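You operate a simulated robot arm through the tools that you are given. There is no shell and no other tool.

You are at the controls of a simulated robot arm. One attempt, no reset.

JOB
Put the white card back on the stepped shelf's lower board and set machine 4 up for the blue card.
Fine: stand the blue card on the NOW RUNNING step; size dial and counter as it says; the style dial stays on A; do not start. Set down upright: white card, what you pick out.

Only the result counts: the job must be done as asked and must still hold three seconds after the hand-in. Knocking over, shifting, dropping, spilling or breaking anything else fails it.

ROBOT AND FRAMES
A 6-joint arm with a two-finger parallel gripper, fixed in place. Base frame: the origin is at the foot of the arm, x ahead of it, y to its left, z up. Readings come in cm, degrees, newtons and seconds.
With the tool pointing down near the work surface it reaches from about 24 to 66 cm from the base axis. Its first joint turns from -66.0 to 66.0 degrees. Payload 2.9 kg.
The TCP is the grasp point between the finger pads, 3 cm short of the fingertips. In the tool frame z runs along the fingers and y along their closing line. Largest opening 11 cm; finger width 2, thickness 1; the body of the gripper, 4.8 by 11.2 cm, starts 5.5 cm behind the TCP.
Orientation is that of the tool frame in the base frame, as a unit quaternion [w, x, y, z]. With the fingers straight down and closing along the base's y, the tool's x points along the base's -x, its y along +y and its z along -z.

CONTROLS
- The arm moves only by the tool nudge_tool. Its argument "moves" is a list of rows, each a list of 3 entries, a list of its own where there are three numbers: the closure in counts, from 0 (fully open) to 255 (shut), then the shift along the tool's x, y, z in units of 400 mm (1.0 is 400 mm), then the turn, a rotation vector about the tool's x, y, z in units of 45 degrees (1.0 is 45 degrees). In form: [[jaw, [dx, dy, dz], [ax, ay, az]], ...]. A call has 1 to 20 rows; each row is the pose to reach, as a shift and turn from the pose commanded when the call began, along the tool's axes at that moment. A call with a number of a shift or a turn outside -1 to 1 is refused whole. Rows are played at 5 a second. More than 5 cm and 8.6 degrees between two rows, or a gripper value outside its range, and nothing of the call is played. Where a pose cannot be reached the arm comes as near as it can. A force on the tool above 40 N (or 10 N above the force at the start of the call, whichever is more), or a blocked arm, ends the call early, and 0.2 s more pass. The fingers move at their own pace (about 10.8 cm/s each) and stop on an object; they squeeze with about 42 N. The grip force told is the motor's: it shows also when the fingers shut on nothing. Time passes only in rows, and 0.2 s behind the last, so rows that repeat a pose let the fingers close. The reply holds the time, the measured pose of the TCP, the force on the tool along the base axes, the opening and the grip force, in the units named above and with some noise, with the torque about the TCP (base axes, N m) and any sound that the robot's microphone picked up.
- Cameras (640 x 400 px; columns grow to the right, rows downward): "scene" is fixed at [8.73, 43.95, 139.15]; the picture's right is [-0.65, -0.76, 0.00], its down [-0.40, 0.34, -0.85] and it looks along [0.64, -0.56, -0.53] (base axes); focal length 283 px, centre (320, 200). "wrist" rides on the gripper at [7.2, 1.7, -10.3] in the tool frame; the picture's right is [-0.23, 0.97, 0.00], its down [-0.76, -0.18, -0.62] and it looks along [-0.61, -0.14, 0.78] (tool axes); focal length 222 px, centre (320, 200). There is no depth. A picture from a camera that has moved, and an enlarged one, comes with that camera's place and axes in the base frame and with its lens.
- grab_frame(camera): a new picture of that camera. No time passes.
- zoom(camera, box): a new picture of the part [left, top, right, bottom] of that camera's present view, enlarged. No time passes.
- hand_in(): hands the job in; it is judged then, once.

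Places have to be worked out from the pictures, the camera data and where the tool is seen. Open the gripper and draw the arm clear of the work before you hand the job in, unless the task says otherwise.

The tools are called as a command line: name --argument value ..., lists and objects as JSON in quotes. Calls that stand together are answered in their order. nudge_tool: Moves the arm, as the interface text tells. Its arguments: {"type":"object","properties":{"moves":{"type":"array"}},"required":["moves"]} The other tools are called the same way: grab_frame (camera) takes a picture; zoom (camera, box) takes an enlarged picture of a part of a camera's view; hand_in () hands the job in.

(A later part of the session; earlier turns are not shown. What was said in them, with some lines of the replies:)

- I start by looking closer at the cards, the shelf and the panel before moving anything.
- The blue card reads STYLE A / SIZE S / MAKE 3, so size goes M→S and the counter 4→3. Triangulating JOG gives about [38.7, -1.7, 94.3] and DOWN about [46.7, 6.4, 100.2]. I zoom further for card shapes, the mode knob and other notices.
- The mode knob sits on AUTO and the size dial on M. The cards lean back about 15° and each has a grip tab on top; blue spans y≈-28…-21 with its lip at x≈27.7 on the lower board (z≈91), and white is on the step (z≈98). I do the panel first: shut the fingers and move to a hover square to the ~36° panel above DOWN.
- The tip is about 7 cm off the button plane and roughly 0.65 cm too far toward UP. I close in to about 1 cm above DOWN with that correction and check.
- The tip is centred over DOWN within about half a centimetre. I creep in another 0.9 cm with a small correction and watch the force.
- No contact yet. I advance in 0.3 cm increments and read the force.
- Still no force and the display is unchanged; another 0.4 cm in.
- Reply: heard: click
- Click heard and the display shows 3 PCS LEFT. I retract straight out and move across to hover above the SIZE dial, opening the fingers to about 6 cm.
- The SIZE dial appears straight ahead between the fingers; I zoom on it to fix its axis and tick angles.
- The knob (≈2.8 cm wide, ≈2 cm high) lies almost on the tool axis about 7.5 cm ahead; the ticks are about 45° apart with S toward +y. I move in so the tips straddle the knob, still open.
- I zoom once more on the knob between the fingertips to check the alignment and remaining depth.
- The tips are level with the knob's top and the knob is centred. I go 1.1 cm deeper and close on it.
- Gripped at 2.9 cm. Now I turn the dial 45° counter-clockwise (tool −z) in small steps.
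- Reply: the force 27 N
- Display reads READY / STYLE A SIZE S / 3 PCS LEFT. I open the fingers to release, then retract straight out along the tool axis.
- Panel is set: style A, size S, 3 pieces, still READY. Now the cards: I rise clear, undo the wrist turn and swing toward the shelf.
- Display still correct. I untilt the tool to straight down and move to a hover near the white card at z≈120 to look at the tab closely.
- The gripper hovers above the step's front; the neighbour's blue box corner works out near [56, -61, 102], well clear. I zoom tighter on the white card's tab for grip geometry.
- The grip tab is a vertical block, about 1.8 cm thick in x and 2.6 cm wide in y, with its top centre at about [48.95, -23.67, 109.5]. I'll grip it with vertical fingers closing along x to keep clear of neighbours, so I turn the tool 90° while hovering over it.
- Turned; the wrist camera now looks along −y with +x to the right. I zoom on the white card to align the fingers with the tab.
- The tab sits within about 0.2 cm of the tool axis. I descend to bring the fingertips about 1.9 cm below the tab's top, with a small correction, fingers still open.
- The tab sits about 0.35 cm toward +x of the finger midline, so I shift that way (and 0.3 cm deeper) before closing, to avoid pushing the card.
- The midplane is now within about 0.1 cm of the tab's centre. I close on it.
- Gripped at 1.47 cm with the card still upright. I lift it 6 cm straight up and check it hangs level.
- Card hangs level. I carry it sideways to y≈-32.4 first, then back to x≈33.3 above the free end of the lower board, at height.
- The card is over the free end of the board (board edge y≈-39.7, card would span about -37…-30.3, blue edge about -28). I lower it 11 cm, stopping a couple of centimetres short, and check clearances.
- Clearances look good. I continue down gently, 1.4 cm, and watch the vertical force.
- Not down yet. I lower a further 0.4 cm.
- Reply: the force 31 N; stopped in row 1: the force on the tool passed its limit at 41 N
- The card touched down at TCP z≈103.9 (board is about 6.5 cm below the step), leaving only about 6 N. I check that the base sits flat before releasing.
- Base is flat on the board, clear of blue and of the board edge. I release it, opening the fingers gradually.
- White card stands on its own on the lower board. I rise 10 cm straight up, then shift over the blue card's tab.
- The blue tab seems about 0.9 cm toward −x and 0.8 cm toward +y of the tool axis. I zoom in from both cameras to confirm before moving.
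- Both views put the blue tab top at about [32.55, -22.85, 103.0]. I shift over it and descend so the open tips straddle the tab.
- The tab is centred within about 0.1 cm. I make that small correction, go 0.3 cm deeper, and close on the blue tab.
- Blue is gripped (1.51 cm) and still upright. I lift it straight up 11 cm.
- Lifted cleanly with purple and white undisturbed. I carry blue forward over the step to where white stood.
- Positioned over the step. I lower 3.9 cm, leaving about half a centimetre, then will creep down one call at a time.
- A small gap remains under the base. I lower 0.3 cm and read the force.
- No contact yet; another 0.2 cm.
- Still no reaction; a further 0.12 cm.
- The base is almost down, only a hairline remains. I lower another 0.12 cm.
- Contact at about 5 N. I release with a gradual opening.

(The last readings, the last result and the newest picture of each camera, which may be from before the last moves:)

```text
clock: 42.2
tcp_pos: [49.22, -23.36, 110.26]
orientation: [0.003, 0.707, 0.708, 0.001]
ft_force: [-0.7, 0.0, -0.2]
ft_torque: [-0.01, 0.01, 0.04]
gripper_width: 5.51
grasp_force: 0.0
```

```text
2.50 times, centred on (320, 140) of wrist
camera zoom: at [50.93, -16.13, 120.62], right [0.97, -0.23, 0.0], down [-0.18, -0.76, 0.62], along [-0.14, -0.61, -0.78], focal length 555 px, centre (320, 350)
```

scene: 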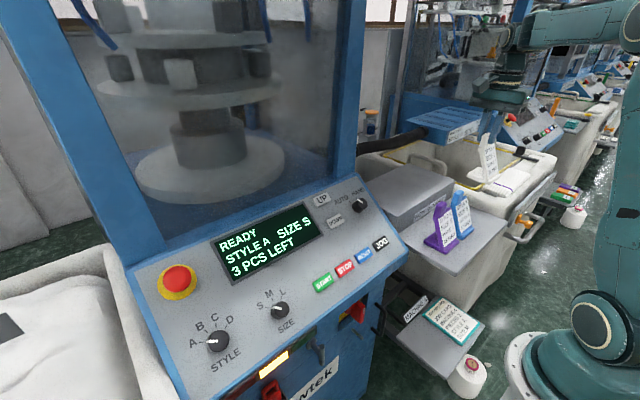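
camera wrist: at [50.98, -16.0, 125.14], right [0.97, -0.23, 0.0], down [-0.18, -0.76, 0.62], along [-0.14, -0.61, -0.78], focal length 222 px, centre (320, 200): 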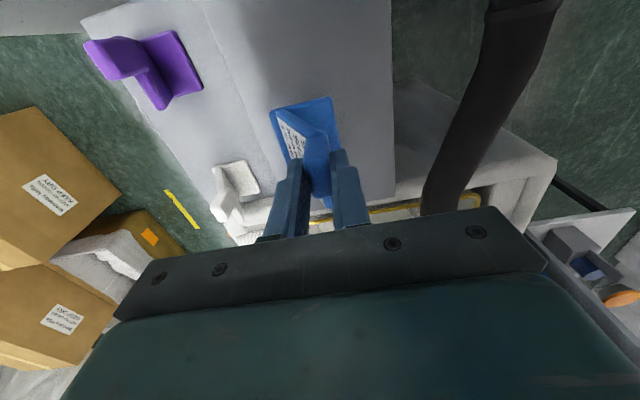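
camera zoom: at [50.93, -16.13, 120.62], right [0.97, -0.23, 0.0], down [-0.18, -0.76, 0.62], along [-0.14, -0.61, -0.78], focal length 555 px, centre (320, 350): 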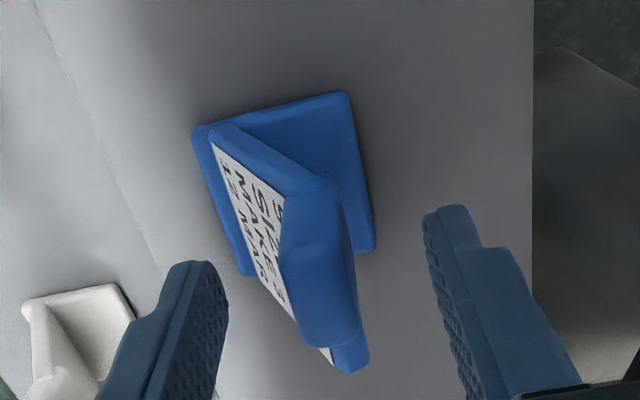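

Blue stands upright on the NOW RUNNING step with the fingers clear of it. I rise straight up and then draw back toward the arm, fully opening the gripper once high.

nudge_tool --moves '[[127, [0, 0, -0.03], [0, 0, 0]], [127, [0, 0, -0.1], [0, 0, 0]], [127, [0, 0, -0.2], [0, 0, 0]], [127, [0, 0, -0.3], [0, 0, 0]], [127, [0, 0, -0.4], [0, 0, 0]], [60, [0.04, -0.1, -0.4], [0, 0, 0]], [0, [0.08, -0.2, -0.4], [0, 0, 0]], [0, [0.12, -0.3, -0.4], [0, 0, 0]], [0, [0.12, -0.3, -0.4], [0, 0, 0]]]'

grab_frame --camera "scene"

zoom --camera "scene" --box '[370, 130, 520, 280]'

zoom --camera "scene" --box '[150, 180, 410, 360]'

```text
clock: 44.2
tcp_pos: [37.08, -18.55, 126.61]
orientation: [0.002, 0.706, 0.708, 0.0]
ft_force: [0.1, -0.4, 1.1]
ft_torque: [0.01, 0.01, 0.01]
gripper_width: 10.98
grasp_force: 0.0
```

```text
taken
```

scene: 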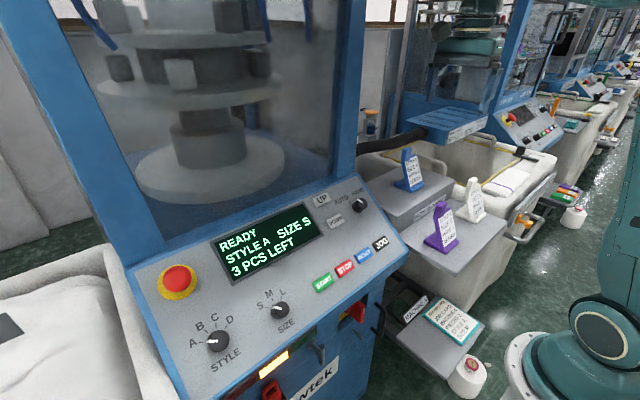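

```text
2.67 times, centred on (445, 205) of scene
camera zoom: at [8.73, 43.95, 139.15], right [-0.65, -0.76, 0.0], down [-0.4, 0.34, -0.85], along [0.64, -0.56, -0.53], focal length 755 px, centre (-13, 187)
```

zoom: 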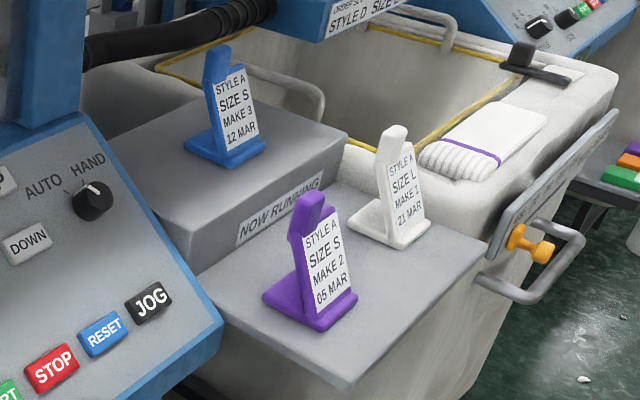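

```text
2.22 times, centred on (280, 270) of scene
camera zoom: at [8.73, 43.95, 139.15], right [-0.65, -0.76, 0.0], down [-0.4, 0.34, -0.85], along [0.64, -0.56, -0.53], focal length 629 px, centre (409, 44)
```

zoom: 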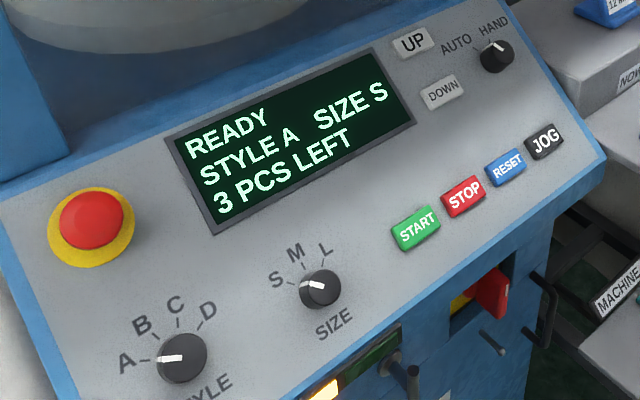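

Everything checks out. Blue is upright on the NOW RUNNING step, white is upright on the lower board, and purple has not moved. The display reads READY / STYLE A SIZE S / 3 PCS LEFT. The gripper is open and clear at z≈127, so I hand in.

hand_in

```text
The job is handed in.
```

The white card is back on the stepped shelf's lower board, and machine 4 is set up for the blue card. I have handed the job in; the hand-in reply gave no verdict.

- **White card:** it stands upright on the lower board, in the free space beyond where the blue card stood.
- **Blue card:** it stands upright on the NOW RUNNING step, about where the white card was.
- **Machine 4:** the size dial is on S and the counter is at 3, as the blue card says. The style dial is still on A and the display reads READY; I did not press START.
- **Everything else:** the purple card is where it was, and I saw nothing else moved or knocked. The gripper is open and the arm is drawn clear.

While setting the white card down I pressed a little too far, and one move stopped itself at 41 N. The card still ended up flat and upright.
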